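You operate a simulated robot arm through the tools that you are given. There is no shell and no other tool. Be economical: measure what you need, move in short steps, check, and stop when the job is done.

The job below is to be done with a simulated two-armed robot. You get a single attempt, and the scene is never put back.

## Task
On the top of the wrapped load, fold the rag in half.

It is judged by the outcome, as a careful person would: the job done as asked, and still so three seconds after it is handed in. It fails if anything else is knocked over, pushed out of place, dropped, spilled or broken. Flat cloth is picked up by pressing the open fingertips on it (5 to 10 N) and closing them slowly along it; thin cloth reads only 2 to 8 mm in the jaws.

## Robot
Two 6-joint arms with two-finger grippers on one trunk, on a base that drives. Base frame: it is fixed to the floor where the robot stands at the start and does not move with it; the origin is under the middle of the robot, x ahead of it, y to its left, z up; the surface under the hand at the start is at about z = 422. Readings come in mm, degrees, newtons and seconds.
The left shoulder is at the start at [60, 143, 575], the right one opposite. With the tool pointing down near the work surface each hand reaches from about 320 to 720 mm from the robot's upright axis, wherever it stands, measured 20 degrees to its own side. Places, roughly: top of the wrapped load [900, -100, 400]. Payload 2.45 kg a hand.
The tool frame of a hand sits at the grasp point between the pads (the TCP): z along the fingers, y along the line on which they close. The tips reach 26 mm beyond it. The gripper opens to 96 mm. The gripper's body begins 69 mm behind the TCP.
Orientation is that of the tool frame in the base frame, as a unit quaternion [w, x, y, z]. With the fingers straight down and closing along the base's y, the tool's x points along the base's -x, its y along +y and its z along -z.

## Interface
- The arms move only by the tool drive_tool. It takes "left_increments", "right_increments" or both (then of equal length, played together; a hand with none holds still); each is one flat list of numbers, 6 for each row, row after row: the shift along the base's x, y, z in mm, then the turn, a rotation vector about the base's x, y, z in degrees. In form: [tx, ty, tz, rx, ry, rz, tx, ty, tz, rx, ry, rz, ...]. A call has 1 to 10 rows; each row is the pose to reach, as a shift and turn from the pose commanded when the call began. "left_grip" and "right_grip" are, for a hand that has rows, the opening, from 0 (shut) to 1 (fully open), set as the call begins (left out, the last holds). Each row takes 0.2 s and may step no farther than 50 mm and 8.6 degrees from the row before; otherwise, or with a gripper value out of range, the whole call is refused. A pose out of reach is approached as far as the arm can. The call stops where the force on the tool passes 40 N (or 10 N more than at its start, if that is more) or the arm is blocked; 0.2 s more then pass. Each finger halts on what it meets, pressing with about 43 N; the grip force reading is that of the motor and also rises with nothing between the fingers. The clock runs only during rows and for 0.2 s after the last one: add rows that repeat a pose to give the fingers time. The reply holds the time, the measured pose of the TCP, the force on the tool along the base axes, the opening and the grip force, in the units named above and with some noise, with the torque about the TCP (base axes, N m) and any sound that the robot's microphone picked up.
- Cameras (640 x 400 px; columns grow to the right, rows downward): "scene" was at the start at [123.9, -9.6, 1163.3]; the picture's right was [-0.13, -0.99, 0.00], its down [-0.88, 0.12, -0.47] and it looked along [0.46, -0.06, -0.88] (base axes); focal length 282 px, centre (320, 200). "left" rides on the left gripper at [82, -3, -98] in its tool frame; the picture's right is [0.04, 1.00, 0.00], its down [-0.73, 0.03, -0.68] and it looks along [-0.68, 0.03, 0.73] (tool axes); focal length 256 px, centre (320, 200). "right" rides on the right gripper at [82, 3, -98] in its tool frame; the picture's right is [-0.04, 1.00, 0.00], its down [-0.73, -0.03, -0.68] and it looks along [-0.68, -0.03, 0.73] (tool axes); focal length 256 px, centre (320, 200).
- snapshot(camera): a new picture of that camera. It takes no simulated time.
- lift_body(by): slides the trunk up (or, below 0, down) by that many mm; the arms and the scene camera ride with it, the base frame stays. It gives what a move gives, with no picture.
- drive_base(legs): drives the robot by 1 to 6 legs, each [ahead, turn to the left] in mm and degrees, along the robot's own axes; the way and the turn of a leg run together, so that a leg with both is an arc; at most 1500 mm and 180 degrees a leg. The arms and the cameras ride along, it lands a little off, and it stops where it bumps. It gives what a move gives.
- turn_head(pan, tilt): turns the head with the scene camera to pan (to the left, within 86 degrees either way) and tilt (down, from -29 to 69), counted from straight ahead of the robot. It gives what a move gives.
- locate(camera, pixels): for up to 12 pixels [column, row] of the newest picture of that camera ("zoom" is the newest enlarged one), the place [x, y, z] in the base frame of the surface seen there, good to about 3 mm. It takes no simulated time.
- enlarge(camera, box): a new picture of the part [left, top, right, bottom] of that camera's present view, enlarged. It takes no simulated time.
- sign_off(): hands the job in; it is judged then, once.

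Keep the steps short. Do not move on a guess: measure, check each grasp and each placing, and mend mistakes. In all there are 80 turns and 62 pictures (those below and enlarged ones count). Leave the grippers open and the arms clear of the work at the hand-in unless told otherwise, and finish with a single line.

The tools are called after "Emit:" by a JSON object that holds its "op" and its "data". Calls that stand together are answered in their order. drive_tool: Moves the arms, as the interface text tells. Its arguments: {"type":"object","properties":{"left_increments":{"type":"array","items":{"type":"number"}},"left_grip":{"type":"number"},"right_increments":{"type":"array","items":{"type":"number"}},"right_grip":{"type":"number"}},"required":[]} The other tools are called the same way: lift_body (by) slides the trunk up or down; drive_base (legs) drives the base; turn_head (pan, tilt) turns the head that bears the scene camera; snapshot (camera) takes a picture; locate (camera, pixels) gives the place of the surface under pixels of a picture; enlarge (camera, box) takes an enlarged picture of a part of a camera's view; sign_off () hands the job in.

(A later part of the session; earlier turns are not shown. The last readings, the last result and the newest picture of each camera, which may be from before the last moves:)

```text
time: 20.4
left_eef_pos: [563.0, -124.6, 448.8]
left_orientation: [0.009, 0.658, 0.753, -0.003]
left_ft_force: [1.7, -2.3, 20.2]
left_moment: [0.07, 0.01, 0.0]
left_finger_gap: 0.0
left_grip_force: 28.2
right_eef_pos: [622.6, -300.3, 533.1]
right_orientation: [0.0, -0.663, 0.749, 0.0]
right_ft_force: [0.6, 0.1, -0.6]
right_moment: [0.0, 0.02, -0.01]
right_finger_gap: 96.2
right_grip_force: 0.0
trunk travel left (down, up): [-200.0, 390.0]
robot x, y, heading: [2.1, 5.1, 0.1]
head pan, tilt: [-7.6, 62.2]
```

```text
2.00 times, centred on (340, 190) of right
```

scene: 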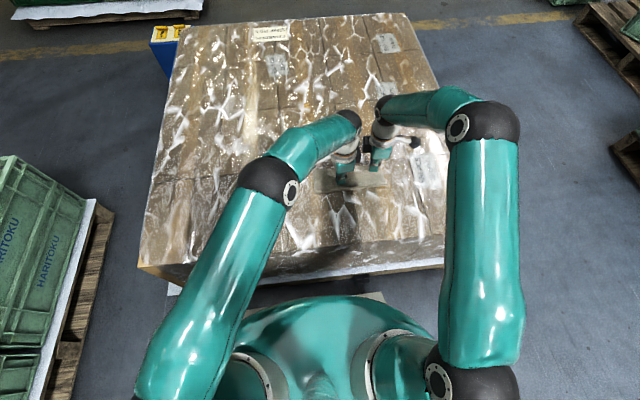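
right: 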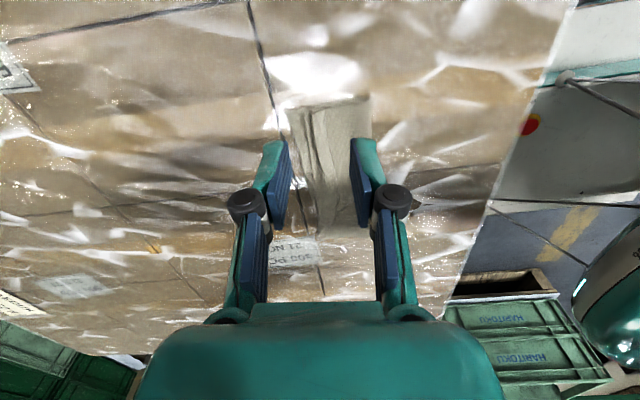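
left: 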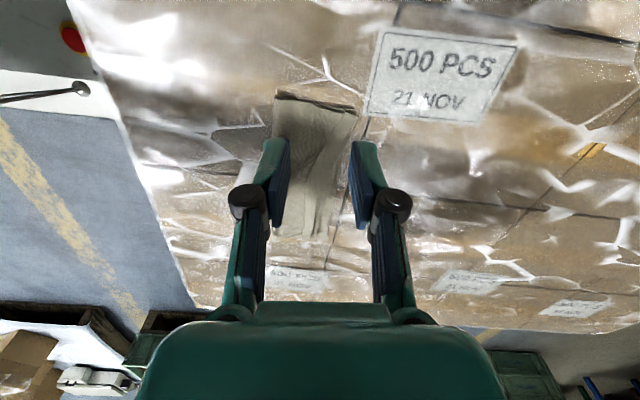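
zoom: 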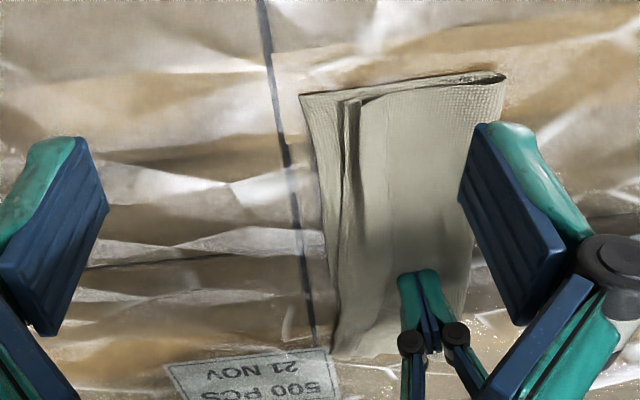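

The left hand hit the force limit, probably the two arms brushing. The drag also didn't unroll the hem, because the finger slid over it.

New plan: pinch only the upper layer, inside the hem at x≈558, near both ends. I'll lift it so the free flap hangs and the hem drops open, then lay the flap down edge first. Hands go to y=-75 and y=-240, the spacing that worked before, hovering with about 22 mm gaps.

Emit:
{"op": "drive_tool", "data": {"left_increments": [0, 0, 20, 0, 0, 0, 0, 0, 40, 0, 0, 0, 0, 25, 40, 0, 0, 0, -5, 50, 40, 0, 0, 0, -5, 50, 25, 0, 0, 0, -5, 50, 14, 0, 0, 0], "right_increments": [-20, 0, 0, 0, 0, 0, -40, 0, 0, 0, 0, 0, -64, 20, 0, 0, 0, 0, -64, 60, -10, 0, 0, 0, -64, 60, -40, 0, 0, 0, -64, 60, -70, 0, 0, 0], "left_grip": 0.23, "right_grip": 0.23}}

Emit:
{"op": "snapshot", "data": {"camera": "left"}}

Emit:
{"op": "snapshot", "data": {"camera": "right"}}

```text
time: 21.8
left_eef_pos: [556.8, -78.6, 459.4]
left_orientation: [0.009, 0.661, 0.75, -0.002]
left_ft_force: [-0.2, 0.1, 1.0]
left_moment: [-0.02, -0.01, -0.01]
left_finger_gap: 22.0
left_grip_force: 0.0
right_eef_pos: [558.6, -242.7, 460.8]
right_orientation: [0.0, -0.664, 0.748, 0.001]
right_ft_force: [0.1, -1.1, -0.2]
right_moment: [-0.02, 0.01, 0.05]
right_finger_gap: 22.1
right_grip_force: 0.2
trunk travel left (down, up): [-200.0, 390.0]
robot x, y, heading: [0.1, 1.3, 0.1]
head pan, tilt: [-7.6, 62.2]
```

```text
26 pictures are left
```

left: 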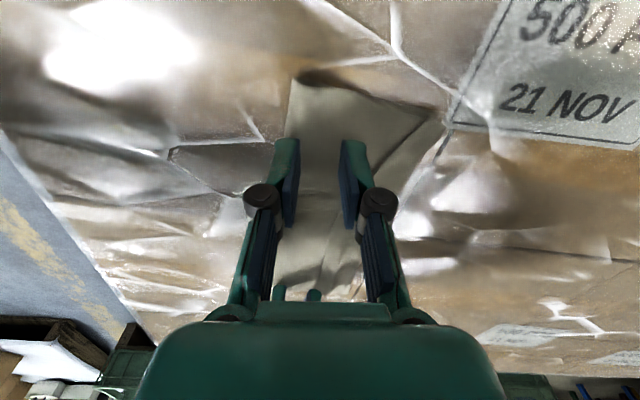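

```text
25 pictures are left
```

right: 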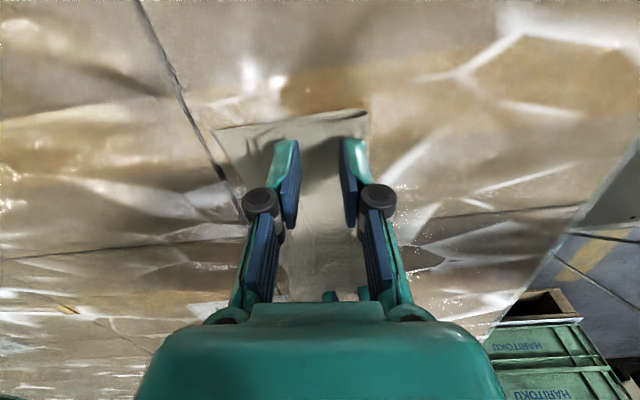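

The left's near finger is at the very fold edge, so I'll shift it +6 mm and then lower both for a light press.

Emit:
{"op": "drive_tool", "data": {"left_increments": [6, 0, 0, 0, 0, 0, 6, 0, -5, 0, 0, 0, 6, 0, -8, 0, 0, 0], "right_increments": [0, 0, 0, 0, 0, 0, 0, 0, -6, 0, 0, 0, 0, 0, -9, 0, 0, 0]}}

```text
time: 22.6
left_eef_pos: [562.1, -77.7, 453.4]
left_orientation: [0.007, 0.661, 0.751, -0.001]
left_ft_force: [-0.6, -0.1, 0.0]
left_moment: [0.01, -0.01, 0.04]
left_finger_gap: 22.1
left_grip_force: 0.1
right_eef_pos: [558.4, -242.0, 452.2]
right_orientation: [0.0, -0.664, 0.748, 0.0]
right_ft_force: [0.0, 0.6, 0.2]
right_moment: [0.02, 0.02, 0.02]
right_finger_gap: 22.2
right_grip_force: 0.2
trunk travel left (down, up): [-200.0, 390.0]
robot x, y, heading: [-0.0, 0.1, 0.2]
head pan, tilt: [-7.6, 62.2]
```

Emit:
{"op": "drive_tool", "data": {"left_increments": [0, 0, -1.5, 0, 0, 0, 0, 0, -3, 0, 0, 0], "right_increments": [0, 0, -1, 0, 0, 0, 0, 0, -2, 0, 0, 0]}}

```text
time: 23.2
left_eef_pos: [560.9, -76.5, 450.2]
left_orientation: [0.009, 0.661, 0.75, -0.002]
left_ft_force: [-0.2, 0.0, 0.3]
left_moment: [-0.01, -0.01, 0.01]
left_finger_gap: 21.9
left_grip_force: 0.0
right_eef_pos: [558.8, -242.5, 450.7]
right_orientation: [0.0, -0.664, 0.748, 0.0]
right_ft_force: [0.6, -0.9, 0.1]
right_moment: [0.03, 0.01, 0.01]
right_finger_gap: 22.4
right_grip_force: 0.0
trunk travel left (down, up): [-200.0, 390.0]
robot x, y, heading: [1.5, -2.6, -0.0]
head pan, tilt: [-7.6, 62.2]
```

No contact yet, so I'll go a bit lower.

Emit:
{"op": "drive_tool", "data": {"left_increments": [0, 0, -1, 0, 0, 0, 0, 0, -2, 0, 0, 0], "right_increments": [0, 0, -1, 0, 0, 0, 0, 0, -2, 0, 0, 0]}}

```text
time: 23.8
left_eef_pos: [561.6, -78.7, 449.1]
left_orientation: [0.009, 0.662, 0.75, -0.002]
left_ft_force: [-0.4, 0.3, 7.5]
left_moment: [0.02, 0.16, 0.0]
left_finger_gap: 22.1
left_grip_force: 0.0
right_eef_pos: [558.7, -241.3, 448.8]
right_orientation: [-0.001, -0.664, 0.747, 0.001]
right_ft_force: [0.1, -0.2, 2.0]
right_moment: [-0.05, -0.02, 0.01]
right_finger_gap: 22.3
right_grip_force: 0.1
trunk travel left (down, up): [-200.0, 390.0]
robot x, y, heading: [2.7, 4.1, -0.0]
head pan, tilt: [-7.6, 62.2]
```

Contact is 7.5 N on the left and 2 N on the right. I'll press the right slightly more while closing in steps.

Emit:
{"op": "drive_tool", "data": {"left_increments": [0, 0, 0.2, 0, 0, 0, 0, 0, 0.2, 0, 0, 0], "right_increments": [0, 0, -0.4, 0, 0, 0, 0, 0, -0.4, 0, 0, 0], "left_grip": 0.15, "right_grip": 0.15}}

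Emit:
{"op": "drive_tool", "data": {"left_increments": [0, 0, 0, 0, 0, 0, 0, 0, 0, 0, 0, 0], "right_increments": [0, 0, 0, 0, 0, 0, 0, 0, 0, 0, 0, 0], "left_grip": 0.07, "right_grip": 0.07}}

Emit:
{"op": "drive_tool", "data": {"left_increments": [0, 0, 0, 0, 0, 0, 0, 0, 0, 0, 0, 0], "right_increments": [0, 0, 0, 0, 0, 0, 0, 0, 0, 0, 0, 0], "left_grip": 0, "right_grip": 0}}

Emit:
{"op": "drive_tool", "data": {"left_increments": [0, 0, 5, 0, 0, 0, 0, 0, 12, 0, 0, 0, 0, 0, 18, 0, 0, 0], "right_increments": [0, 0, 5, 0, 0, 0, 0, 0, 12, 0, 0, 0, 0, 0, 18, 0, 0, 0]}}

Emit:
{"op": "enlarge", "data": {"camera": "left", "box": [240, 50, 460, 240]}}

Emit:
{"op": "enlarge", "data": {"camera": "right", "box": [200, 50, 420, 240]}}

```text
time: 24.4
left_eef_pos: [561.4, -77.5, 449.6]
left_orientation: [0.009, 0.661, 0.75, -0.001]
left_ft_force: [0.4, -0.8, 8.3]
left_moment: [-0.02, 0.08, -0.02]
left_finger_gap: 14.0
left_grip_force: 0.0
right_eef_pos: [558.3, -240.8, 448.9]
right_orientation: [0.0, -0.664, 0.748, 0.0]
right_ft_force: [0.3, 0.3, 5.9]
right_moment: [-0.04, -0.01, 0.01]
right_finger_gap: 13.6
right_grip_force: 0.1
trunk travel left (down, up): [-200.0, 390.0]
robot x, y, heading: [1.0, 2.2, -0.1]
head pan, tilt: [-7.6, 62.2]
```

```text
time: 25.0
left_eef_pos: [561.1, -77.2, 448.6]
left_orientation: [0.01, 0.661, 0.751, -0.001]
left_ft_force: [0.2, -0.4, 8.7]
left_moment: [0.06, 0.11, 0.01]
left_finger_gap: 5.4
left_grip_force: 0.1
right_eef_pos: [558.8, -241.5, 447.6]
right_orientation: [0.0, -0.664, 0.748, 0.0]
right_ft_force: [0.7, 0.1, 3.5]
right_moment: [-0.04, -0.02, -0.03]
right_finger_gap: 5.8
right_grip_force: 0.0
trunk travel left (down, up): [-200.0, 390.0]
robot x, y, heading: [2.3, -1.7, 0.1]
head pan, tilt: [-7.6, 62.2]
```

```text
time: 25.6
left_eef_pos: [562.2, -77.9, 447.8]
left_orientation: [0.01, 0.661, 0.75, -0.001]
left_ft_force: [1.7, 0.0, 5.9]
left_moment: [0.04, 0.17, -0.03]
left_finger_gap: 5.6
left_grip_force: 37.9
right_eef_pos: [559.3, -241.5, 449.2]
right_orientation: [0.0, -0.664, 0.748, 0.0]
right_ft_force: [0.2, 0.4, 2.6]
right_moment: [-0.01, 0.01, 0.01]
right_finger_gap: 3.8
right_grip_force: 30.7
trunk travel left (down, up): [-200.0, 390.0]
robot x, y, heading: [-1.3, 1.2, 0.2]
head pan, tilt: [-7.6, 62.2]
```

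```text
time: 26.4
left_eef_pos: [562.2, -78.5, 466.0]
left_orientation: [0.007, 0.661, 0.75, -0.001]
left_ft_force: [0.5, -0.3, 0.9]
left_moment: [0.01, 0.01, 0.03]
left_finger_gap: 4.1
left_grip_force: 30.0
right_eef_pos: [559.5, -241.0, 467.2]
right_orientation: [0.0, -0.664, 0.748, 0.0]
right_ft_force: [0.1, 0.0, 1.7]
right_moment: [-0.04, 0.03, 0.0]
right_finger_gap: 3.9
right_grip_force: 29.3
trunk travel left (down, up): [-200.0, 390.0]
robot x, y, heading: [-0.5, 1.7, -0.0]
head pan, tilt: [-7.6, 62.2]
```

```text
2.11 times, centred on (350, 145) of left
```

zoom: 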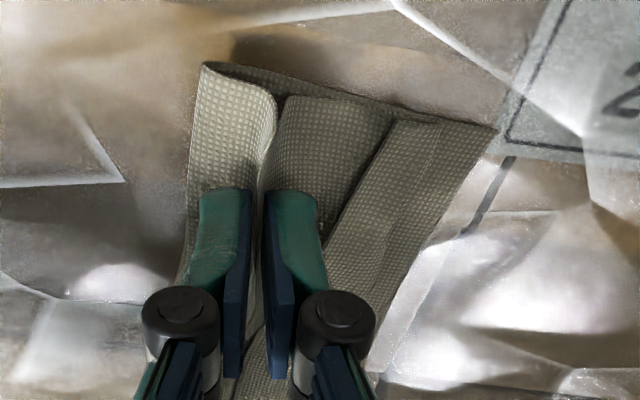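

```text
2.11 times, centred on (310, 145) of right
```

zoom: 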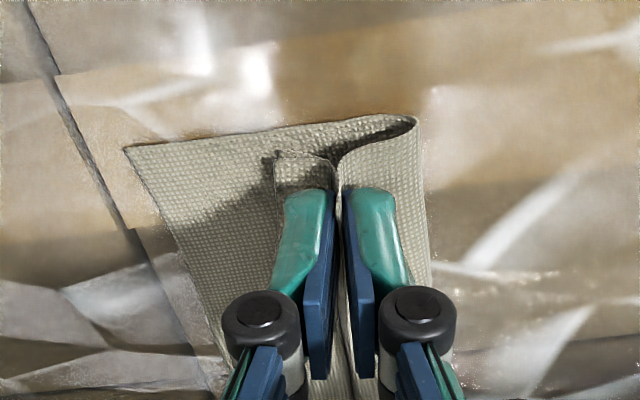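

Only the upper layer is held on both sides and the lower layer stays flat. I'll lift more so the flap hangs and the hem opens.

Emit:
{"op": "drive_tool", "data": {"left_increments": [0, 0, 10, 0, 0, 0, 0, 0, 20, 0, 0, 0, 3, 0, 30, 0, 0, 0, 6, 0, 40, 0, 0, 0, 6, 0, 40, 0, 0, 0, 6, 0, 40, 0, 0, 0], "right_increments": [0, 0, 10, 0, 0, 0, 0, 0, 20, 0, 0, 0, 3, 0, 30, 0, 0, 0, 6, 0, 40, 0, 0, 0, 6, 0, 40, 0, 0, 0, 6, 0, 40, 0, 0, 0]}}

Emit:
{"op": "enlarge", "data": {"camera": "left", "box": [240, 50, 460, 240]}}

Emit:
{"op": "enlarge", "data": {"camera": "right", "box": [200, 50, 420, 240]}}

```text
time: 27.8
left_eef_pos: [568.2, -78.2, 506.1]
left_orientation: [0.008, 0.662, 0.75, -0.002]
left_ft_force: [0.4, -0.3, -0.1]
left_moment: [0.02, 0.05, -0.01]
left_finger_gap: 5.2
left_grip_force: 35.2
right_eef_pos: [565.3, -241.0, 508.0]
right_orientation: [-0.001, -0.664, 0.748, 0.0]
right_ft_force: [0.7, 0.2, -1.2]
right_moment: [0.0, 0.02, -0.01]
right_finger_gap: 5.0
right_grip_force: 36.6
trunk travel left (down, up): [-200.0, 390.0]
robot x, y, heading: [-4.4, 0.1, 0.1]
head pan, tilt: [-7.6, 62.2]
```

```text
2.11 times, centred on (350, 145) of left
```

zoom: 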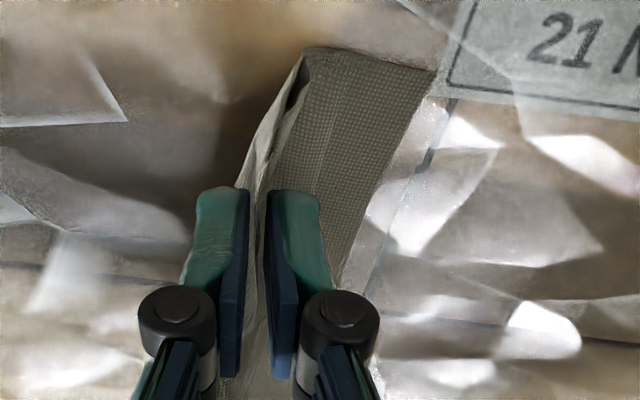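

```text
2.11 times, centred on (310, 145) of right
```

zoom: 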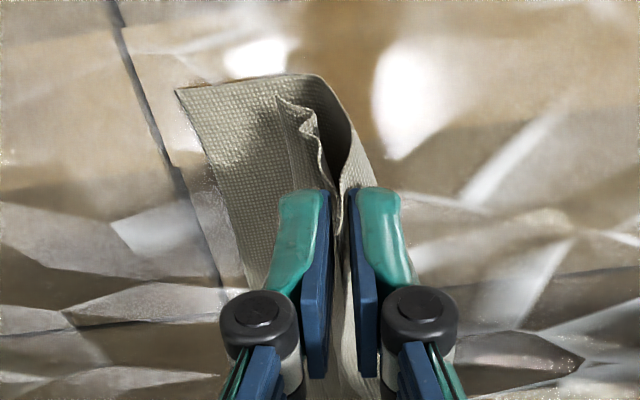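

The flap hangs down and the right hem has opened. I'll lift 15 mm more, shift +x, and measure the lower layer's far edge.

Emit:
{"op": "drive_tool", "data": {"left_increments": [5, 0, 8, 0, 0, 0, 12, 0, 15, 0, 0, 0, 20, 0, 15, 0, 0, 0, 20, 0, 15, 0, 0, 0], "right_increments": [5, 0, 8, 0, 0, 0, 12, 0, 15, 0, 0, 0, 20, 0, 15, 0, 0, 0, 20, 0, 15, 0, 0, 0]}}

Emit:
{"op": "enlarge", "data": {"camera": "left", "box": [240, 50, 460, 240]}}

Emit:
{"op": "locate", "data": {"camera": "zoom", "pixels": [[432, 72], [415, 75], [385, 150], [300, 70], [290, 110], [330, 70]]}}

Emit:
{"op": "enlarge", "data": {"camera": "right", "box": [200, 50, 420, 240]}}

Emit:
{"op": "locate", "data": {"camera": "zoom", "pixels": [[185, 95], [215, 170], [285, 110], [295, 150], [330, 90], [350, 130]]}}

```text
time: 28.8
left_eef_pos: [588.3, -77.9, 520.6]
left_orientation: [0.008, 0.661, 0.75, -0.001]
left_ft_force: [4.7, 0.8, -0.4]
left_moment: [0.0, 0.57, -0.07]
left_finger_gap: 2.6
left_grip_force: 36.2
right_eef_pos: [586.0, -242.6, 522.6]
right_orientation: [-0.001, -0.663, 0.748, 0.001]
right_ft_force: [-0.4, 0.3, -0.2]
right_moment: [0.03, -0.03, 0.01]
right_finger_gap: 1.4
right_grip_force: 33.3
trunk travel left (down, up): [-200.0, 390.0]
robot x, y, heading: [0.6, -4.4, -0.0]
head pan, tilt: [-7.6, 62.2]
```

```text
2.11 times, centred on (350, 145) of left
```

zoom: 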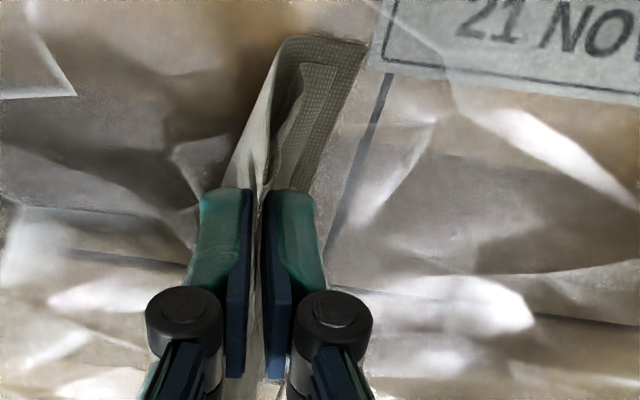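

```text
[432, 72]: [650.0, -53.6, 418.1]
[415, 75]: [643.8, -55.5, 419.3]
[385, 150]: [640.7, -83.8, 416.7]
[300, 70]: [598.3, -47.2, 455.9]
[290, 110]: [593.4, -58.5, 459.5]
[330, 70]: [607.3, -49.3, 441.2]
```

```text
2.11 times, centred on (310, 145) of right
```

zoom: 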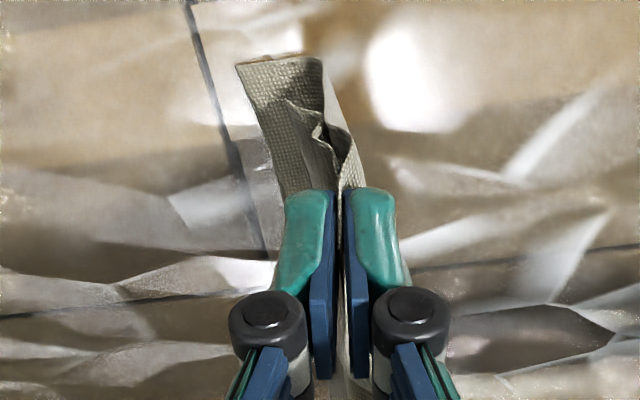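

```text
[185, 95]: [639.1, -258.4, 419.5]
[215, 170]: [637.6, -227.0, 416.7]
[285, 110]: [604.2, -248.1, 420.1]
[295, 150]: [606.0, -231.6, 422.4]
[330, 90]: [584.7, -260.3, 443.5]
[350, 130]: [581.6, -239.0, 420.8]
```

Emit:
{"op": "locate", "data": {"camera": "zoom", "pixels": [[243, 70], [268, 140], [290, 104], [300, 125], [318, 65]]}}

Emit:
{"op": "enlarge", "data": {"camera": "left", "box": [300, 55, 380, 145]}}

Emit:
{"op": "locate", "data": {"camera": "zoom", "pixels": [[480, 65], [440, 180], [360, 110], [340, 200], [260, 70], [300, 300], [400, 300], [240, 180]]}}

```text
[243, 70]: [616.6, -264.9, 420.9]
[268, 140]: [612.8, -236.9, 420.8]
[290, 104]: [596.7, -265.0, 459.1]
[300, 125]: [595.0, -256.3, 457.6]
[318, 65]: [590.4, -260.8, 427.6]
```

```text
4.44 times, centred on (340, 100) of left
```

zoom: 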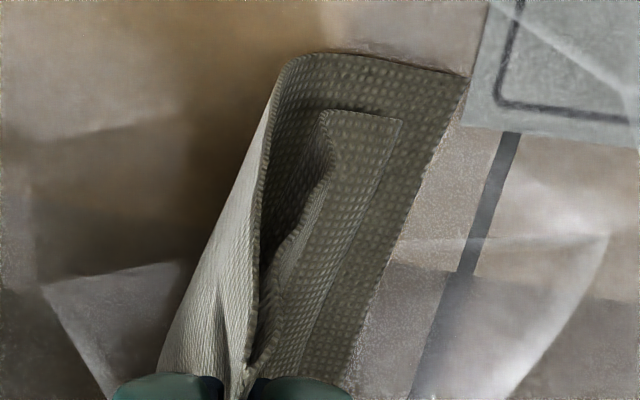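

```text
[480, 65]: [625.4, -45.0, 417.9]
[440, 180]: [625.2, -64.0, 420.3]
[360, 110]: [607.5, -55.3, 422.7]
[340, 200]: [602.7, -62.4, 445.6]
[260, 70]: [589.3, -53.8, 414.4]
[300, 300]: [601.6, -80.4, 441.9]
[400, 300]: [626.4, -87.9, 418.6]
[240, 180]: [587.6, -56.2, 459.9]
```

On the left the flap now lies open with its edge at x≈610 on top of the lower layer, whose edge is at x≈621. On the right the flap still hangs just above the lower layer, whose edge is at 616. I'll lower both: the left straight back, the right slightly out first so its edge touches down near the far edge.

Emit:
{"op": "drive_tool", "data": {"left_increments": [-3, 0, -8, 0, 0, 0, -6, 0, -16, 0, 0, 0, -9, 0, -24, 0, 0, 0, -14, 0, -32, 0, 0, 0], "right_increments": [8, 0, -12, 0, 0, 0, 14, 0, -24, 0, 0, 0, 14, 0, -34, 0, 0, 0, 8, 0, -42, 0, 0, 0]}}

Emit:
{"op": "enlarge", "data": {"camera": "left", "box": [260, 50, 420, 200]}}

Emit:
{"op": "enlarge", "data": {"camera": "right", "box": [240, 50, 400, 200]}}

Emit:
{"op": "locate", "data": {"camera": "zoom", "pixels": [[320, 200], [280, 150], [250, 150], [220, 150]]}}

```text
time: 29.8
left_eef_pos: [574.5, -78.3, 488.7]
left_orientation: [0.008, 0.66, 0.751, -0.001]
left_ft_force: [-0.2, -1.4, 2.5]
left_moment: [-0.06, 0.05, -0.01]
left_finger_gap: 2.0
left_grip_force: 35.4
right_eef_pos: [594.5, -241.8, 479.7]
right_orientation: [0.0, -0.664, 0.748, 0.0]
right_ft_force: [1.2, 0.1, -0.8]
right_moment: [0.03, -0.01, 0.0]
right_finger_gap: 0.9
right_grip_force: 29.2
trunk travel left (down, up): [-200.0, 390.0]
robot x, y, heading: [0.7, -2.1, 0.0]
head pan, tilt: [-7.6, 62.2]
```

```text
2.67 times, centred on (340, 125) of left
```

zoom: 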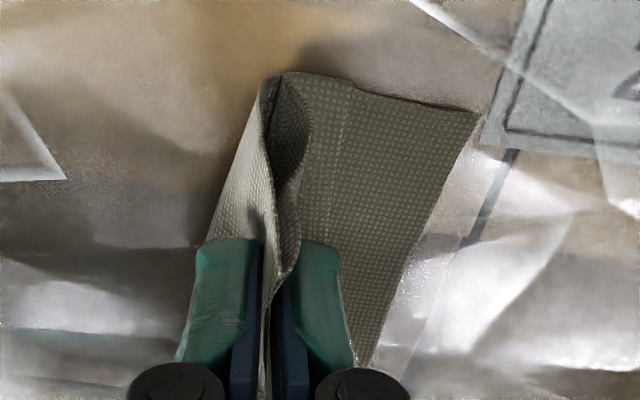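

```text
2.67 times, centred on (320, 125) of right
```

zoom: 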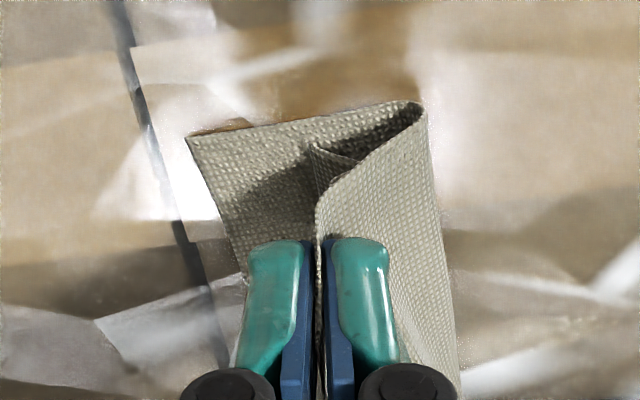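

```text
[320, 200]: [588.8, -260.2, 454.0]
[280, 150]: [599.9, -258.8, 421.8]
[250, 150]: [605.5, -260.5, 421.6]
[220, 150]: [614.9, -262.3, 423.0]
```

The right flap has started tucking under, because I lowered it too early and moved it outward. I'll raise both again with the jaws further out, then come down along an arc around the landed edge, keeping the flap nearly straight with its edge anchored at x≈612.

Emit:
{"op": "drive_tool", "data": {"left_increments": [0, 0, 12, 0, 0, 0, 6, 0, 24, 0, 0, 0, 16, 0, 33, 0, 0, 0, 24, 0, 33, 0, 0, 0, 24, 0, 33, 0, 0, 0], "right_increments": [0, 0, 14, 0, 0, 0, 2, 0, 28, 0, 0, 0, 6, 0, 42, 0, 0, 0, 8, 0, 42, 0, 0, 0, 8, 0, 42, 0, 0, 0]}}

Emit:
{"op": "enlarge", "data": {"camera": "right", "box": [240, 30, 400, 180]}}

Emit:
{"op": "locate", "data": {"camera": "zoom", "pixels": [[320, 200], [300, 200], [280, 160], [270, 130], [250, 150]]}}

Emit:
{"op": "enlarge", "data": {"camera": "left", "box": [260, 30, 420, 180]}}

```text
time: 31.0
left_eef_pos: [598.0, -77.9, 522.5]
left_orientation: [0.01, 0.661, 0.75, -0.002]
left_ft_force: [-0.6, 0.2, 5.0]
left_moment: [-0.01, -0.06, 0.03]
left_finger_gap: 5.0
left_grip_force: 31.6
right_eef_pos: [601.6, -240.0, 521.6]
right_orientation: [0.0, -0.664, 0.748, 0.0]
right_ft_force: [-1.8, 0.7, 1.0]
right_moment: [-0.02, -0.02, -0.02]
right_finger_gap: 0.9
right_grip_force: 31.9
trunk travel left (down, up): [-200.0, 390.0]
robot x, y, heading: [-2.1, -2.1, -0.0]
head pan, tilt: [-7.6, 62.2]
```

```text
2.67 times, centred on (320, 105) of right
```

zoom: 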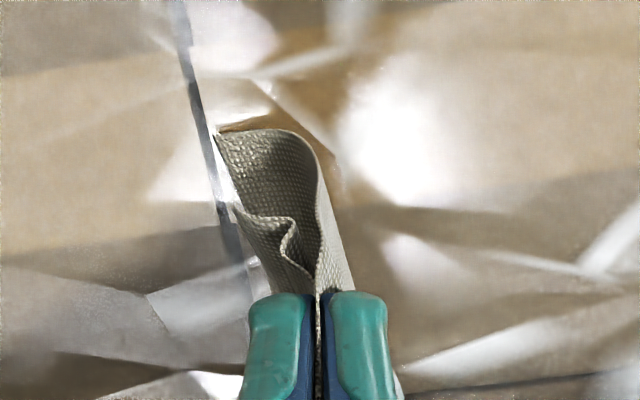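

```text
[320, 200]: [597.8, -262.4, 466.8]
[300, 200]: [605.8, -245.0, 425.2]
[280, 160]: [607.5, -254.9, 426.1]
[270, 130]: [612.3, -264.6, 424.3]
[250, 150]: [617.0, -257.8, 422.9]
```

```text
2.67 times, centred on (340, 105) of left
```

zoom: 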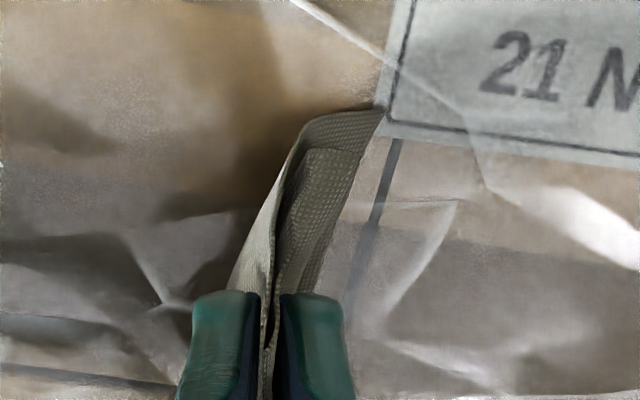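

Both flaps lean outward (+x) now. I'll come down along the arc, slowly.

Emit:
{"op": "drive_tool", "data": {"left_increments": [-8, 0, -6, 0, 0, 0, -17, 0, -10, 0, 0, 0, -26, 0, -15, 0, 0, 0, -33, 0, -20, 0, 0, 0, -39, 0, -26, 0, 0, 0, -45, 0, -34, 0, 0, 0, -49, 0, -42, 0, 0, 0], "right_increments": [-8, 0, -6, 0, 0, 0, -17, 0, -11, 0, 0, 0, -26, 0, -16, 0, 0, 0, -35, 0, -22, 0, 0, 0, -42, 0, -28, 0, 0, 0, -48, 0, -35, 0, 0, 0, -52, 0, -43, 0, 0, 0]}}

Emit:
{"op": "enlarge", "data": {"camera": "right", "box": [220, 50, 400, 200]}}

Emit:
{"op": "enlarge", "data": {"camera": "left", "box": [260, 50, 440, 200]}}

```text
time: 32.6
left_eef_pos: [548.8, -77.2, 480.3]
left_orientation: [0.009, 0.661, 0.751, -0.002]
left_ft_force: [0.3, -0.2, 0.1]
left_moment: [-0.01, -0.03, 0.0]
left_finger_gap: 5.1
left_grip_force: 32.6
right_eef_pos: [549.3, -241.3, 478.5]
right_orientation: [0.0, -0.665, 0.747, -0.001]
right_ft_force: [-0.3, 0.3, -0.9]
right_moment: [0.01, 0.04, -0.02]
right_finger_gap: 5.0
right_grip_force: 33.0
trunk travel left (down, up): [-200.0, 390.0]
robot x, y, heading: [-2.7, -0.2, -0.1]
head pan, tilt: [-7.6, 62.2]
```

```text
2.67 times, centred on (310, 125) of right
```

zoom: 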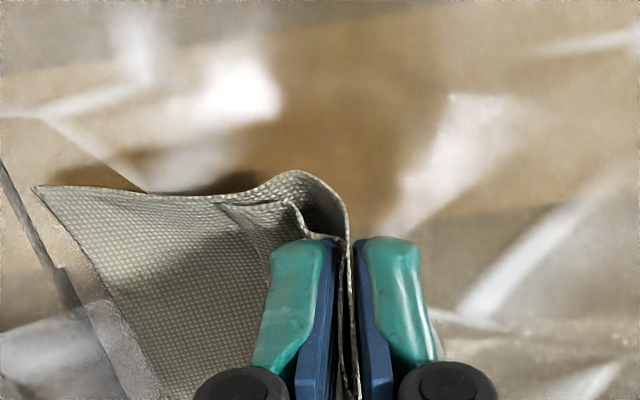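

```text
2.67 times, centred on (350, 125) of left
```

zoom: 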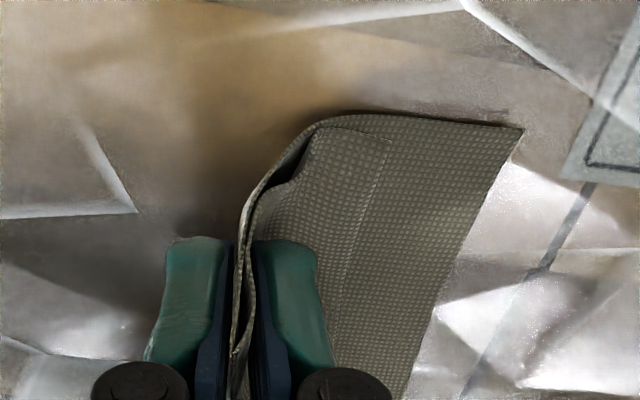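

Both flaps lie outward with no hem. I'll measure where the flap edge and far edge are.

Emit:
{"op": "locate", "data": {"camera": "zoom", "pixels": [[384, 145], [345, 270], [515, 130], [430, 310], [322, 128], [255, 190]]}}

Emit:
{"op": "snapshot", "data": {"camera": "right"}}

Emit:
{"op": "locate", "data": {"camera": "right", "pixels": [[234, 122], [284, 128], [290, 135], [268, 165], [310, 118], [300, 132]]}}

```text
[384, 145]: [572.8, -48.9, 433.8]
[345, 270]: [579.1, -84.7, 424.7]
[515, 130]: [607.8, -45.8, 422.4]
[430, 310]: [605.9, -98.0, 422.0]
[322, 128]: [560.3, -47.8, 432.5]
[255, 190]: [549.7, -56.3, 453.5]
```

```text
11 pictures are left
```

right: 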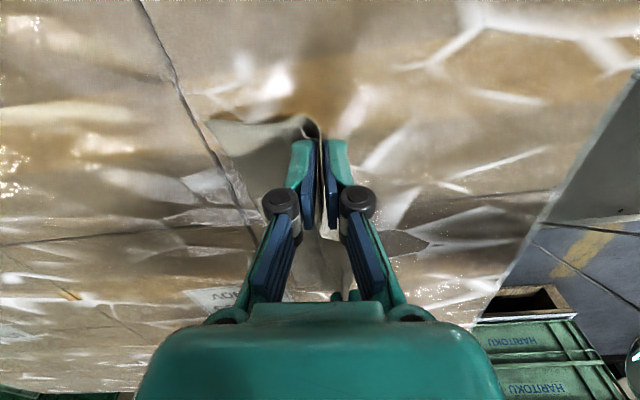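

```text
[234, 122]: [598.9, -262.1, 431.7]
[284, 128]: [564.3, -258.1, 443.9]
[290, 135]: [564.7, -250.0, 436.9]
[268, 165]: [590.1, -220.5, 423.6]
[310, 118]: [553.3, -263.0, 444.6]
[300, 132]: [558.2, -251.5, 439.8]
```

Actual flap length from jaws to edge is about 40 mm and the lower far edge is at x≈608. So the jaws must end near x≈568. I'll lift the flaps clear, carry them out to x≈612, touch the edges down there, then arc back and down.

Emit:
{"op": "drive_tool", "data": {"left_increments": [4, 0, 12, 0, 0, 0, 24, 0, 18, 0, 0, 0, 46, 0, 18, 0, 0, 0, 63, 0, 16, 0, 0, 0, 63, 0, 16, 0, 0, 0, 63, 0, 8, 0, 0, 0, 60, 0, 3, 0, 0, 0, 50, 0, 1, 0, 0, 0, 40, 0, -3, 0, 0, 0, 32, 0, -9, 0, 0, 0], "right_increments": [4, 0, 14, 0, 0, 0, 24, 0, 20, 0, 0, 0, 46, 0, 20, 0, 0, 0, 63, 0, 18, 0, 0, 0, 63, 0, 18, 0, 0, 0, 63, 0, 9, 0, 0, 0, 60, 0, 4, 0, 0, 0, 50, 0, 1, 0, 0, 0, 40, 0, -3, 0, 0, 0, 32, 0, -9, 0, 0, 0]}}

Emit:
{"op": "snapshot", "data": {"camera": "right"}}

Emit:
{"op": "snapshot", "data": {"camera": "left"}}

```text
time: 34.8
left_eef_pos: [581.2, -77.8, 470.5]
left_orientation: [0.008, 0.661, 0.75, -0.001]
left_ft_force: [0.5, 0.0, 0.4]
left_moment: [0.01, 0.03, 0.02]
left_finger_gap: 4.7
left_grip_force: 31.6
right_eef_pos: [581.9, -241.1, 469.4]
right_orientation: [0.0, -0.664, 0.748, 0.0]
right_ft_force: [0.8, -0.3, -0.1]
right_moment: [-0.01, 0.11, 0.01]
right_finger_gap: 5.4
right_grip_force: 39.2
trunk travel left (down, up): [-200.0, 390.0]
robot x, y, heading: [0.8, 3.1, 0.3]
head pan, tilt: [-7.6, 62.2]
```

```text
10 pictures are left
```

right: 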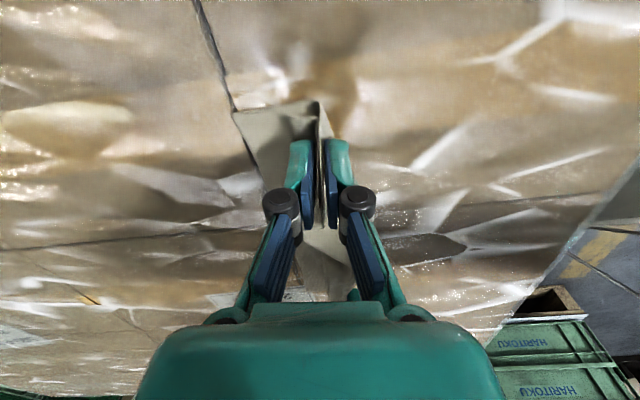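

```text
9 pictures are left
```

left: 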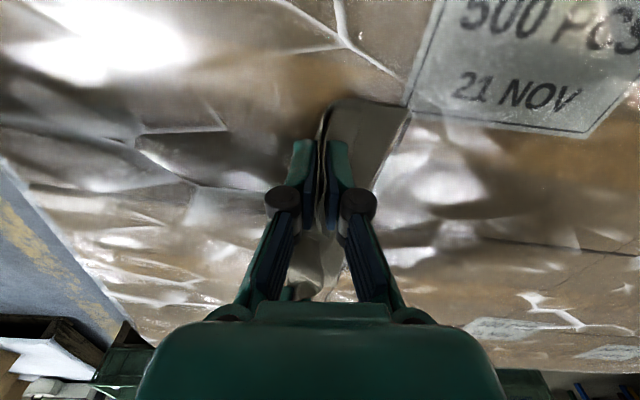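

I'll probe heights across both views with locate, which uses no pictures.

Emit:
{"op": "locate", "data": {"camera": "left", "pixels": [[405, 110], [395, 120], [385, 120], [375, 120], [365, 120], [355, 120], [345, 120], [335, 120], [328, 120], [340, 105], [360, 105], [380, 105]]}}

Emit:
{"op": "locate", "data": {"camera": "right", "pixels": [[237, 115], [250, 125], [260, 125], [270, 125], [280, 125], [290, 125], [300, 125], [308, 125], [316, 125], [300, 108], [312, 108], [325, 125]]}}

```text
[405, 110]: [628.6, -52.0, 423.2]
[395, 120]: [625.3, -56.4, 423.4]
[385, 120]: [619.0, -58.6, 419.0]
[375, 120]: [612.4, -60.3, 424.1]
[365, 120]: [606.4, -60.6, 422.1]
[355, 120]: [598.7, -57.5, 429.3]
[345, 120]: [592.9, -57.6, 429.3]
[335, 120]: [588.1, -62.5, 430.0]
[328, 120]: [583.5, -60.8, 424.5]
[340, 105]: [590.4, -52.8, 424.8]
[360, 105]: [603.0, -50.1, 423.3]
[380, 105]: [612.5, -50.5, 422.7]
```

```text
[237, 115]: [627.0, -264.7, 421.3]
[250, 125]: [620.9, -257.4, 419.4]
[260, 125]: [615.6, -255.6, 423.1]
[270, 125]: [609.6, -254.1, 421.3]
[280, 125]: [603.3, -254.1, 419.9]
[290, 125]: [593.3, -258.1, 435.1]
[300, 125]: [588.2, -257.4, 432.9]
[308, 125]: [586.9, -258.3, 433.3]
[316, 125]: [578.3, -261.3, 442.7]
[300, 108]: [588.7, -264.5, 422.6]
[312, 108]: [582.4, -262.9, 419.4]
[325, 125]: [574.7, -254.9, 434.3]
```

Lower far edge: x≈628. Flap edges are at about 602 and 596, leaning outward. Lowering straight down will push them further out, and the pinched ridge adds about 11 mm when released. I'll lower to just above the lower layer with a small +x drift.

Emit:
{"op": "drive_tool", "data": {"left_increments": [0, 0, -6, 0, 0, 0, 2, 0, -11, 0, 0, 0, 4, 0, -15, 0, 0, 0, 6, 0, -17, 0, 0, 0], "right_increments": [0, 0, -6, 0, 0, 0, 2, 0, -11, 0, 0, 0, 5, 0, -15, 0, 0, 0, 8, 0, -17, 0, 0, 0]}}

Emit:
{"op": "snapshot", "data": {"camera": "right"}}

Emit:
{"op": "locate", "data": {"camera": "right", "pixels": [[240, 120], [250, 125], [260, 125], [270, 125], [280, 125], [285, 125], [290, 125], [300, 125], [310, 125], [330, 125], [345, 125], [355, 125]]}}

```text
time: 35.8
left_eef_pos: [587.3, -77.8, 454.2]
left_orientation: [0.008, 0.66, 0.751, -0.002]
left_ft_force: [-1.0, 0.7, 1.8]
left_moment: [-0.02, -0.17, 0.04]
left_finger_gap: 0.4
left_grip_force: 27.4
right_eef_pos: [590.0, -240.0, 452.6]
right_orientation: [0.0, -0.664, 0.748, 0.0]
right_ft_force: [1.7, -0.9, -3.8]
right_moment: [0.03, 0.08, 0.0]
right_finger_gap: 4.8
right_grip_force: 28.8
trunk travel left (down, up): [-200.0, 390.0]
robot x, y, heading: [-2.1, -0.7, -0.1]
head pan, tilt: [-7.6, 62.2]
```

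```text
8 pictures are left
```

right: 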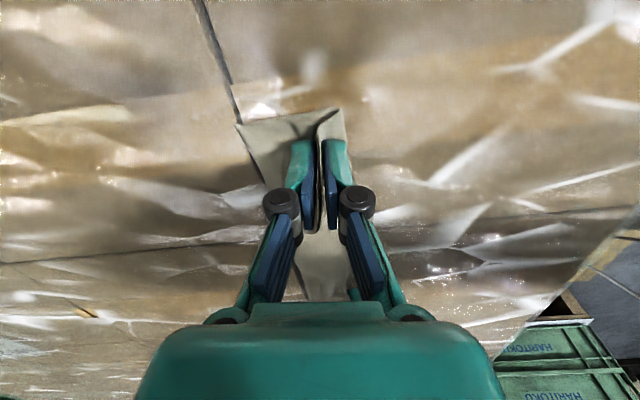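

```text
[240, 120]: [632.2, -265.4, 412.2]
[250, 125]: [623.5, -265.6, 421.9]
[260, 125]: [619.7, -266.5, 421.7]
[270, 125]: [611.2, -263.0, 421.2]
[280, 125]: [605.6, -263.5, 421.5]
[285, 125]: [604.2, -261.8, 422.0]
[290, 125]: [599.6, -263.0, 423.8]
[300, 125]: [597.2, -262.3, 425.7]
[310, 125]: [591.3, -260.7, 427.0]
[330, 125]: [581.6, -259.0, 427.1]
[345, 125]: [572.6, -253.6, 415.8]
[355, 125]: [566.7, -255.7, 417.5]
```

I'll release gently, then lift away and view.

Emit:
{"op": "drive_tool", "data": {"left_increments": [0, 0, 2, 0, 0, 0, 0, 0, 3, 0, 0, 0], "right_increments": [0, 0, 2, 0, 0, 0, 0, 0, 3, 0, 0, 0], "left_grip": 0.3, "right_grip": 0.3}}

Emit:
{"op": "drive_tool", "data": {"left_increments": [0, 0, 25, 0, 0, 0, 0, 15, 60, 0, 0, 0, 0, 45, 90, 0, 0, 0, 0, 75, 90, 0, 0, 0], "right_increments": [0, 0, 25, 0, 0, 0, 0, -15, 60, 0, 0, 0, 0, -45, 90, 0, 0, 0, 0, -75, 90, 0, 0, 0], "left_grip": 0.6, "right_grip": 0.6}}

Emit:
{"op": "enlarge", "data": {"camera": "scene", "box": [280, 130, 420, 230]}}

```text
time: 36.4
left_eef_pos: [586.9, -78.1, 457.2]
left_orientation: [0.008, 0.661, 0.75, -0.002]
left_ft_force: [-0.4, 0.5, -1.0]
left_moment: [0.0, 0.02, -0.01]
left_finger_gap: 28.8
left_grip_force: 0.1
right_eef_pos: [588.6, -241.9, 455.0]
right_orientation: [-0.001, -0.664, 0.748, 0.001]
right_ft_force: [-0.3, -0.8, 0.1]
right_moment: [0.0, -0.01, -0.01]
right_finger_gap: 28.8
right_grip_force: 0.0
trunk travel left (down, up): [-200.0, 390.0]
robot x, y, heading: [-0.7, 0.2, 0.2]
head pan, tilt: [-7.6, 62.2]
```

```text
time: 37.4
left_eef_pos: [585.5, -0.7, 546.6]
left_orientation: [0.008, 0.662, 0.75, -0.002]
left_ft_force: [-0.3, -1.0, -1.0]
left_moment: [0.0, 0.0, 0.01]
left_finger_gap: 57.6
left_grip_force: 0.1
right_eef_pos: [588.7, -317.3, 547.1]
right_orientation: [-0.001, -0.664, 0.748, 0.001]
right_ft_force: [-0.2, 0.0, 0.6]
right_moment: [0.0, -0.01, 0.03]
right_finger_gap: 57.6
right_grip_force: 0.0
trunk travel left (down, up): [-200.0, 390.0]
robot x, y, heading: [-0.4, -0.3, 0.1]
head pan, tilt: [-7.6, 62.2]
```

```text
4.00 times, centred on (350, 180) of scene
```

zoom: 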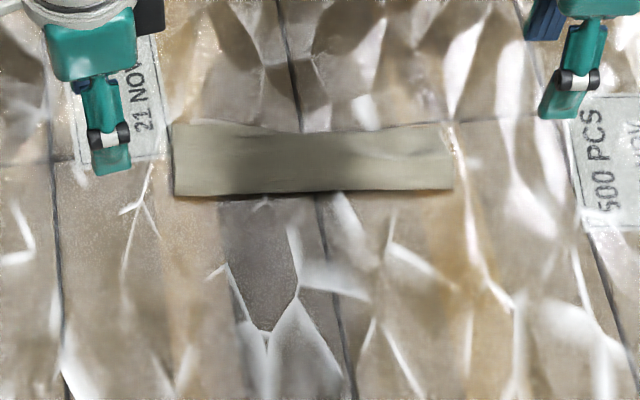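

Emit:
{"op": "locate", "data": {"camera": "zoom", "pixels": [[175, 128], [450, 126], [448, 185], [178, 190], [310, 134], [315, 188], [250, 160], [400, 155], [310, 160], [440, 145], [200, 160]]}}

Emit:
{"op": "enlarge", "data": {"camera": "left", "box": [260, 80, 400, 260]}}

Emit:
{"op": "enlarge", "data": {"camera": "right", "box": [250, 80, 390, 260]}}

```text
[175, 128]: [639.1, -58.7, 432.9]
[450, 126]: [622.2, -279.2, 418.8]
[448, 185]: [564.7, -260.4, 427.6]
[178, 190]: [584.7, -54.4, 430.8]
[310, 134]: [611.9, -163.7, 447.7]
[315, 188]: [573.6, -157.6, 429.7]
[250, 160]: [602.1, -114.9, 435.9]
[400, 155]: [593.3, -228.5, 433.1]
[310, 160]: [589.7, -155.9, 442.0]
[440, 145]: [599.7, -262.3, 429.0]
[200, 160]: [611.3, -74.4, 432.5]
```

```text
2.22 times, centred on (330, 170) of left
```

zoom: 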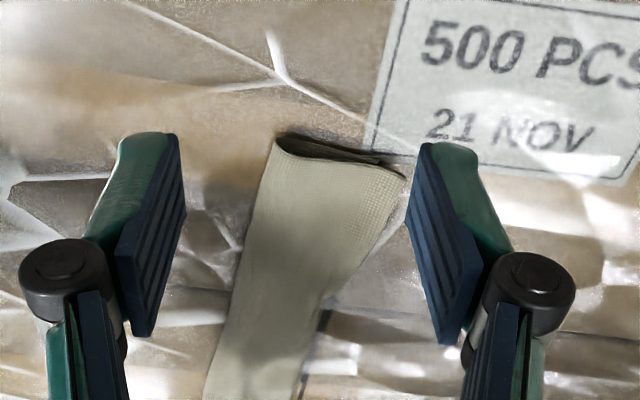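

```text
2.22 times, centred on (320, 170) of right
```

zoom: 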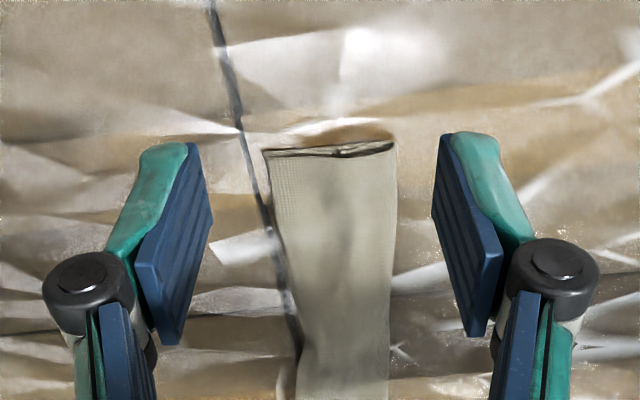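

The flap tucked inside during that descent, so the strip is now only about 58 mm deep, closer to a fold in three.

A sturdier method is to pinch the top layer along the rag's midline (left x≈620, right x≈600), lift the whole rag so both halves hang, then lay it down moving toward the robot. Both halves will trail out on top of each other with the fold at the jaws. I'll hover there first with a 15 mm gap.

Emit:
{"op": "drive_tool", "data": {"left_increments": [10, -20, 0, 0, 0, 0, 20, -45, 0, 0, 0, 0, 34, -77, 0, 0, 0, 0, 34, -77, -35, 0, 0, 0, 34, -77, -65, 0, 0, 0, 34, -77, -80, 0, 0, 0], "right_increments": [4, 20, 0, 0, 0, 0, 8, 45, 0, 0, 0, 0, 11, 77, 0, 0, 0, 0, 11, 77, -35, 0, 0, 0, 11, 77, -65, 0, 0, 0, 11, 77, -80, 0, 0, 0], "left_grip": 0.17, "right_grip": 0.17}}

Emit:
{"op": "drive_tool", "data": {"left_increments": [0, 0, -4, 0, 0, 0, 0, 0, -7, 0, 0, 0, 0, 0, -9, 0, 0, 0], "right_increments": [0, 0, -4, 0, 0, 0, 0, 0, -7, 0, 0, 0, 0, 0, -9, 0, 0, 0]}}

```text
time: 38.8
left_eef_pos: [621.3, -81.1, 466.3]
left_orientation: [0.008, 0.662, 0.75, -0.001]
left_ft_force: [0.4, 0.4, -0.5]
left_moment: [0.02, -0.01, 0.0]
left_finger_gap: 16.1
left_grip_force: 0.0
right_eef_pos: [600.2, -239.1, 463.5]
right_orientation: [-0.001, -0.664, 0.748, 0.0]
right_ft_force: [0.1, -0.3, 0.2]
right_moment: [0.0, 0.0, 0.01]
right_finger_gap: 16.2
right_grip_force: 0.0
trunk travel left (down, up): [-200.0, 390.0]
robot x, y, heading: [0.0, 2.0, 0.0]
head pan, tilt: [-7.6, 62.2]
```

```text
time: 39.6
left_eef_pos: [621.3, -79.9, 457.8]
left_orientation: [0.008, 0.661, 0.751, -0.001]
left_ft_force: [0.4, 0.3, 0.4]
left_moment: [0.01, 0.0, -0.02]
left_finger_gap: 16.3
left_grip_force: 0.1
right_eef_pos: [600.9, -239.4, 456.7]
right_orientation: [0.0, -0.664, 0.748, 0.0]
right_ft_force: [-0.3, -0.3, 1.0]
right_moment: [0.0, -0.02, -0.03]
right_finger_gap: 16.3
right_grip_force: 0.0
trunk travel left (down, up): [-200.0, 390.0]
robot x, y, heading: [1.1, -0.7, -0.0]
head pan, tilt: [-7.6, 62.2]
```

Emit:
{"op": "drive_tool", "data": {"left_increments": [0, 0, -2, 0, 0, 0, 0, 0, -4, 0, 0, 0, 0, 0, -5, 0, 0, 0], "right_increments": [0, 0, -2, 0, 0, 0, 0, 0, -4, 0, 0, 0, 0, 0, -5, 0, 0, 0]}}

```text
time: 40.4
left_eef_pos: [621.4, -79.3, 453.6]
left_orientation: [0.008, 0.661, 0.75, -0.001]
left_ft_force: [0.1, 1.0, 0.4]
left_moment: [-0.03, 0.0, 0.03]
left_finger_gap: 16.4
left_grip_force: 0.0
right_eef_pos: [599.5, -238.9, 451.3]
right_orientation: [0.0, -0.664, 0.748, 0.001]
right_ft_force: [0.4, 0.0, -0.3]
right_moment: [-0.01, 0.02, 0.05]
right_finger_gap: 16.2
right_grip_force: 0.0
trunk travel left (down, up): [-200.0, 390.0]
robot x, y, heading: [-1.6, 0.5, -0.1]
head pan, tilt: [-7.6, 62.2]
```

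Emit:
{"op": "drive_tool", "data": {"left_increments": [0, 0, -1.5, 0, 0, 0, 0, 0, -3, 0, 0, 0], "right_increments": [0, 0, -1, 0, 0, 0, 0, 0, -1.5, 0, 0, 0]}}

```text
time: 41.0
left_eef_pos: [621.1, -79.2, 450.7]
left_orientation: [0.009, 0.661, 0.75, -0.003]
left_ft_force: [0.0, -0.5, 0.1]
left_moment: [0.03, 0.01, -0.01]
left_finger_gap: 16.4
left_grip_force: 0.0
right_eef_pos: [599.7, -239.9, 449.5]
right_orientation: [0.0, -0.664, 0.748, 0.0]
right_ft_force: [-1.0, -0.7, 2.3]
right_moment: [-0.02, 0.08, -0.01]
right_finger_gap: 16.7
right_grip_force: 0.3
trunk travel left (down, up): [-200.0, 390.0]
robot x, y, heading: [0.7, 1.7, -0.1]
head pan, tilt: [-7.6, 62.2]
```

Right 2.3 N; left still without contact.

Emit:
{"op": "drive_tool", "data": {"left_increments": [0, 0, -1, 0, 0, 0, 0, 0, -2, 0, 0, 0], "right_increments": [0, 0, -0.3, 0, 0, 0, 0, 0, -0.6, 0, 0, 0]}}

```text
time: 41.6
left_eef_pos: [621.5, -78.9, 449.9]
left_orientation: [0.009, 0.661, 0.75, 0.0]
left_ft_force: [-1.1, 0.0, 11.1]
left_moment: [0.08, 0.2, 0.02]
left_finger_gap: 16.4
left_grip_force: 0.0
right_eef_pos: [600.5, -239.9, 450.6]
right_orientation: [0.0, -0.664, 0.748, 0.0]
right_ft_force: [-0.2, 1.4, 3.5]
right_moment: [0.03, 0.07, -0.02]
right_finger_gap: 16.3
right_grip_force: 0.3
trunk travel left (down, up): [-200.0, 390.0]
robot x, y, heading: [-2.0, -1.1, -0.1]
head pan, tilt: [-7.6, 62.2]
```

Contact on both, 11 N and 3.5 N. I'll ease the left and close slowly, then lift 25 mm.

Emit:
{"op": "drive_tool", "data": {"left_increments": [0, 0, 0.5, 0, 0, 0, 0, 0, 0.5, 0, 0, 0], "right_increments": [0, 0, -0.2, 0, 0, 0, 0, 0, -0.2, 0, 0, 0], "left_grip": 0.09, "right_grip": 0.09}}

Emit:
{"op": "drive_tool", "data": {"left_increments": [0, 0, 0, 0, 0, 0, 0, 0, 0, 0, 0, 0], "right_increments": [0, 0, 0, 0, 0, 0, 0, 0, 0, 0, 0, 0], "left_grip": 0, "right_grip": 0}}

Emit:
{"op": "drive_tool", "data": {"left_increments": [0, 0, 6, 0, 0, 0, 0, 0, 14, 0, 0, 0, 0, 0, 24, 0, 0, 0], "right_increments": [0, 0, 6, 0, 0, 0, 0, 0, 14, 0, 0, 0, 0, 0, 24, 0, 0, 0]}}

```text
time: 42.2
left_eef_pos: [621.3, -78.7, 450.7]
left_orientation: [0.009, 0.661, 0.75, -0.002]
left_ft_force: [0.6, 0.1, 10.3]
left_moment: [0.04, 0.12, 0.0]
left_finger_gap: 7.9
left_grip_force: 0.2
right_eef_pos: [600.7, -240.3, 450.9]
right_orientation: [0.0, -0.664, 0.748, 0.0]
right_ft_force: [0.2, 0.3, 2.3]
right_moment: [0.04, -0.01, -0.01]
right_finger_gap: 8.2
right_grip_force: 0.1
trunk travel left (down, up): [-200.0, 390.0]
robot x, y, heading: [2.5, 1.3, -0.1]
head pan, tilt: [-7.6, 62.2]
```

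```text
time: 42.8
left_eef_pos: [622.2, -79.2, 448.6]
left_orientation: [0.009, 0.662, 0.75, -0.001]
left_ft_force: [-0.9, -1.1, 11.4]
left_moment: [0.11, -0.01, 0.0]
left_finger_gap: 1.2
left_grip_force: 30.7
right_eef_pos: [600.2, -240.3, 450.3]
right_orientation: [0.0, -0.664, 0.748, 0.0]
right_ft_force: [-0.6, 0.5, 6.3]
right_moment: [-0.05, -0.07, -0.04]
right_finger_gap: 5.0
right_grip_force: 31.1
trunk travel left (down, up): [-200.0, 390.0]
robot x, y, heading: [0.5, -0.0, -0.1]
head pan, tilt: [-7.6, 62.2]
```

```text
time: 43.6
left_eef_pos: [620.3, -80.3, 472.7]
left_orientation: [0.007, 0.661, 0.75, -0.002]
left_ft_force: [0.1, 0.3, 0.5]
left_moment: [-0.02, 0.01, -0.03]
left_finger_gap: 0.7
left_grip_force: 31.4
right_eef_pos: [601.1, -240.0, 474.9]
right_orientation: [0.0, -0.664, 0.747, 0.0]
right_ft_force: [1.1, -0.4, -0.4]
right_moment: [0.01, 0.09, 0.0]
right_finger_gap: 1.7
right_grip_force: 29.4
trunk travel left (down, up): [-200.0, 390.0]
robot x, y, heading: [-1.4, -2.8, 0.0]
head pan, tilt: [-7.6, 62.2]
```

The gap readings are ambiguous. I'll lift on to full height and check with a picture.

Emit:
{"op": "drive_tool", "data": {"left_increments": [0, 0, 15, 0, 0, 0, 0, 0, 30, 0, 0, 0, 0, 0, 45, 0, 0, 0, 0, 0, 60, 0, 0, 0, 0, 0, 75, 0, 0, 0, 0, 0, 75, 0, 0, 0], "right_increments": [0, 0, 15, 0, 0, 0, 4, 0, 30, 0, 0, 0, 8, 0, 45, 0, 0, 0, 14, 0, 60, 0, 0, 0, 20, 0, 75, 0, 0, 0, 20, 0, 75, 0, 0, 0]}}

Emit:
{"op": "snapshot", "data": {"camera": "left"}}

```text
time: 45.0
left_eef_pos: [621.4, -79.9, 547.9]
left_orientation: [0.008, 0.661, 0.751, -0.001]
left_ft_force: [0.2, -0.1, 0.1]
left_moment: [0.0, -0.02, 0.0]
left_finger_gap: 0.3
left_grip_force: 29.0
right_eef_pos: [621.2, -238.1, 548.8]
right_orientation: [0.001, -0.664, 0.748, 0.0]
right_ft_force: [0.3, 0.4, -1.7]
right_moment: [0.0, 0.05, -0.01]
right_finger_gap: 4.8
right_grip_force: 39.9
trunk travel left (down, up): [-200.0, 390.0]
robot x, y, heading: [-0.2, -1.2, -0.1]
head pan, tilt: [-7.6, 62.2]
```

```text
4 pictures are left
```

left: 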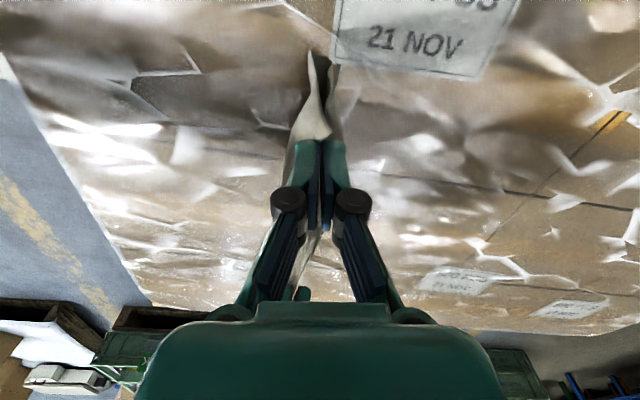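

The left holds too, and the rag hangs as an inverted V. I'll check the hanging geometry with locate.

Emit:
{"op": "locate", "data": {"camera": "left", "pixels": [[310, 56], [311, 70], [308, 90], [305, 120], [297, 130], [292, 150], [336, 70], [334, 90], [330, 110], [338, 110], [325, 60], [322, 75]]}}

```text
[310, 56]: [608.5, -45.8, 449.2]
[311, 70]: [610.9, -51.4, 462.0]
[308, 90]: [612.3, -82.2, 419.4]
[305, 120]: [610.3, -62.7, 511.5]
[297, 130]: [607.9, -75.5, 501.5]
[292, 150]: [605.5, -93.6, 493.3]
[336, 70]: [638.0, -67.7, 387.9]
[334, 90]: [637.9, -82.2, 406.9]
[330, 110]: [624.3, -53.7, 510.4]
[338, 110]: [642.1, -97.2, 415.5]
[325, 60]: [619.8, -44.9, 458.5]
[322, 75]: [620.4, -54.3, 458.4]
```

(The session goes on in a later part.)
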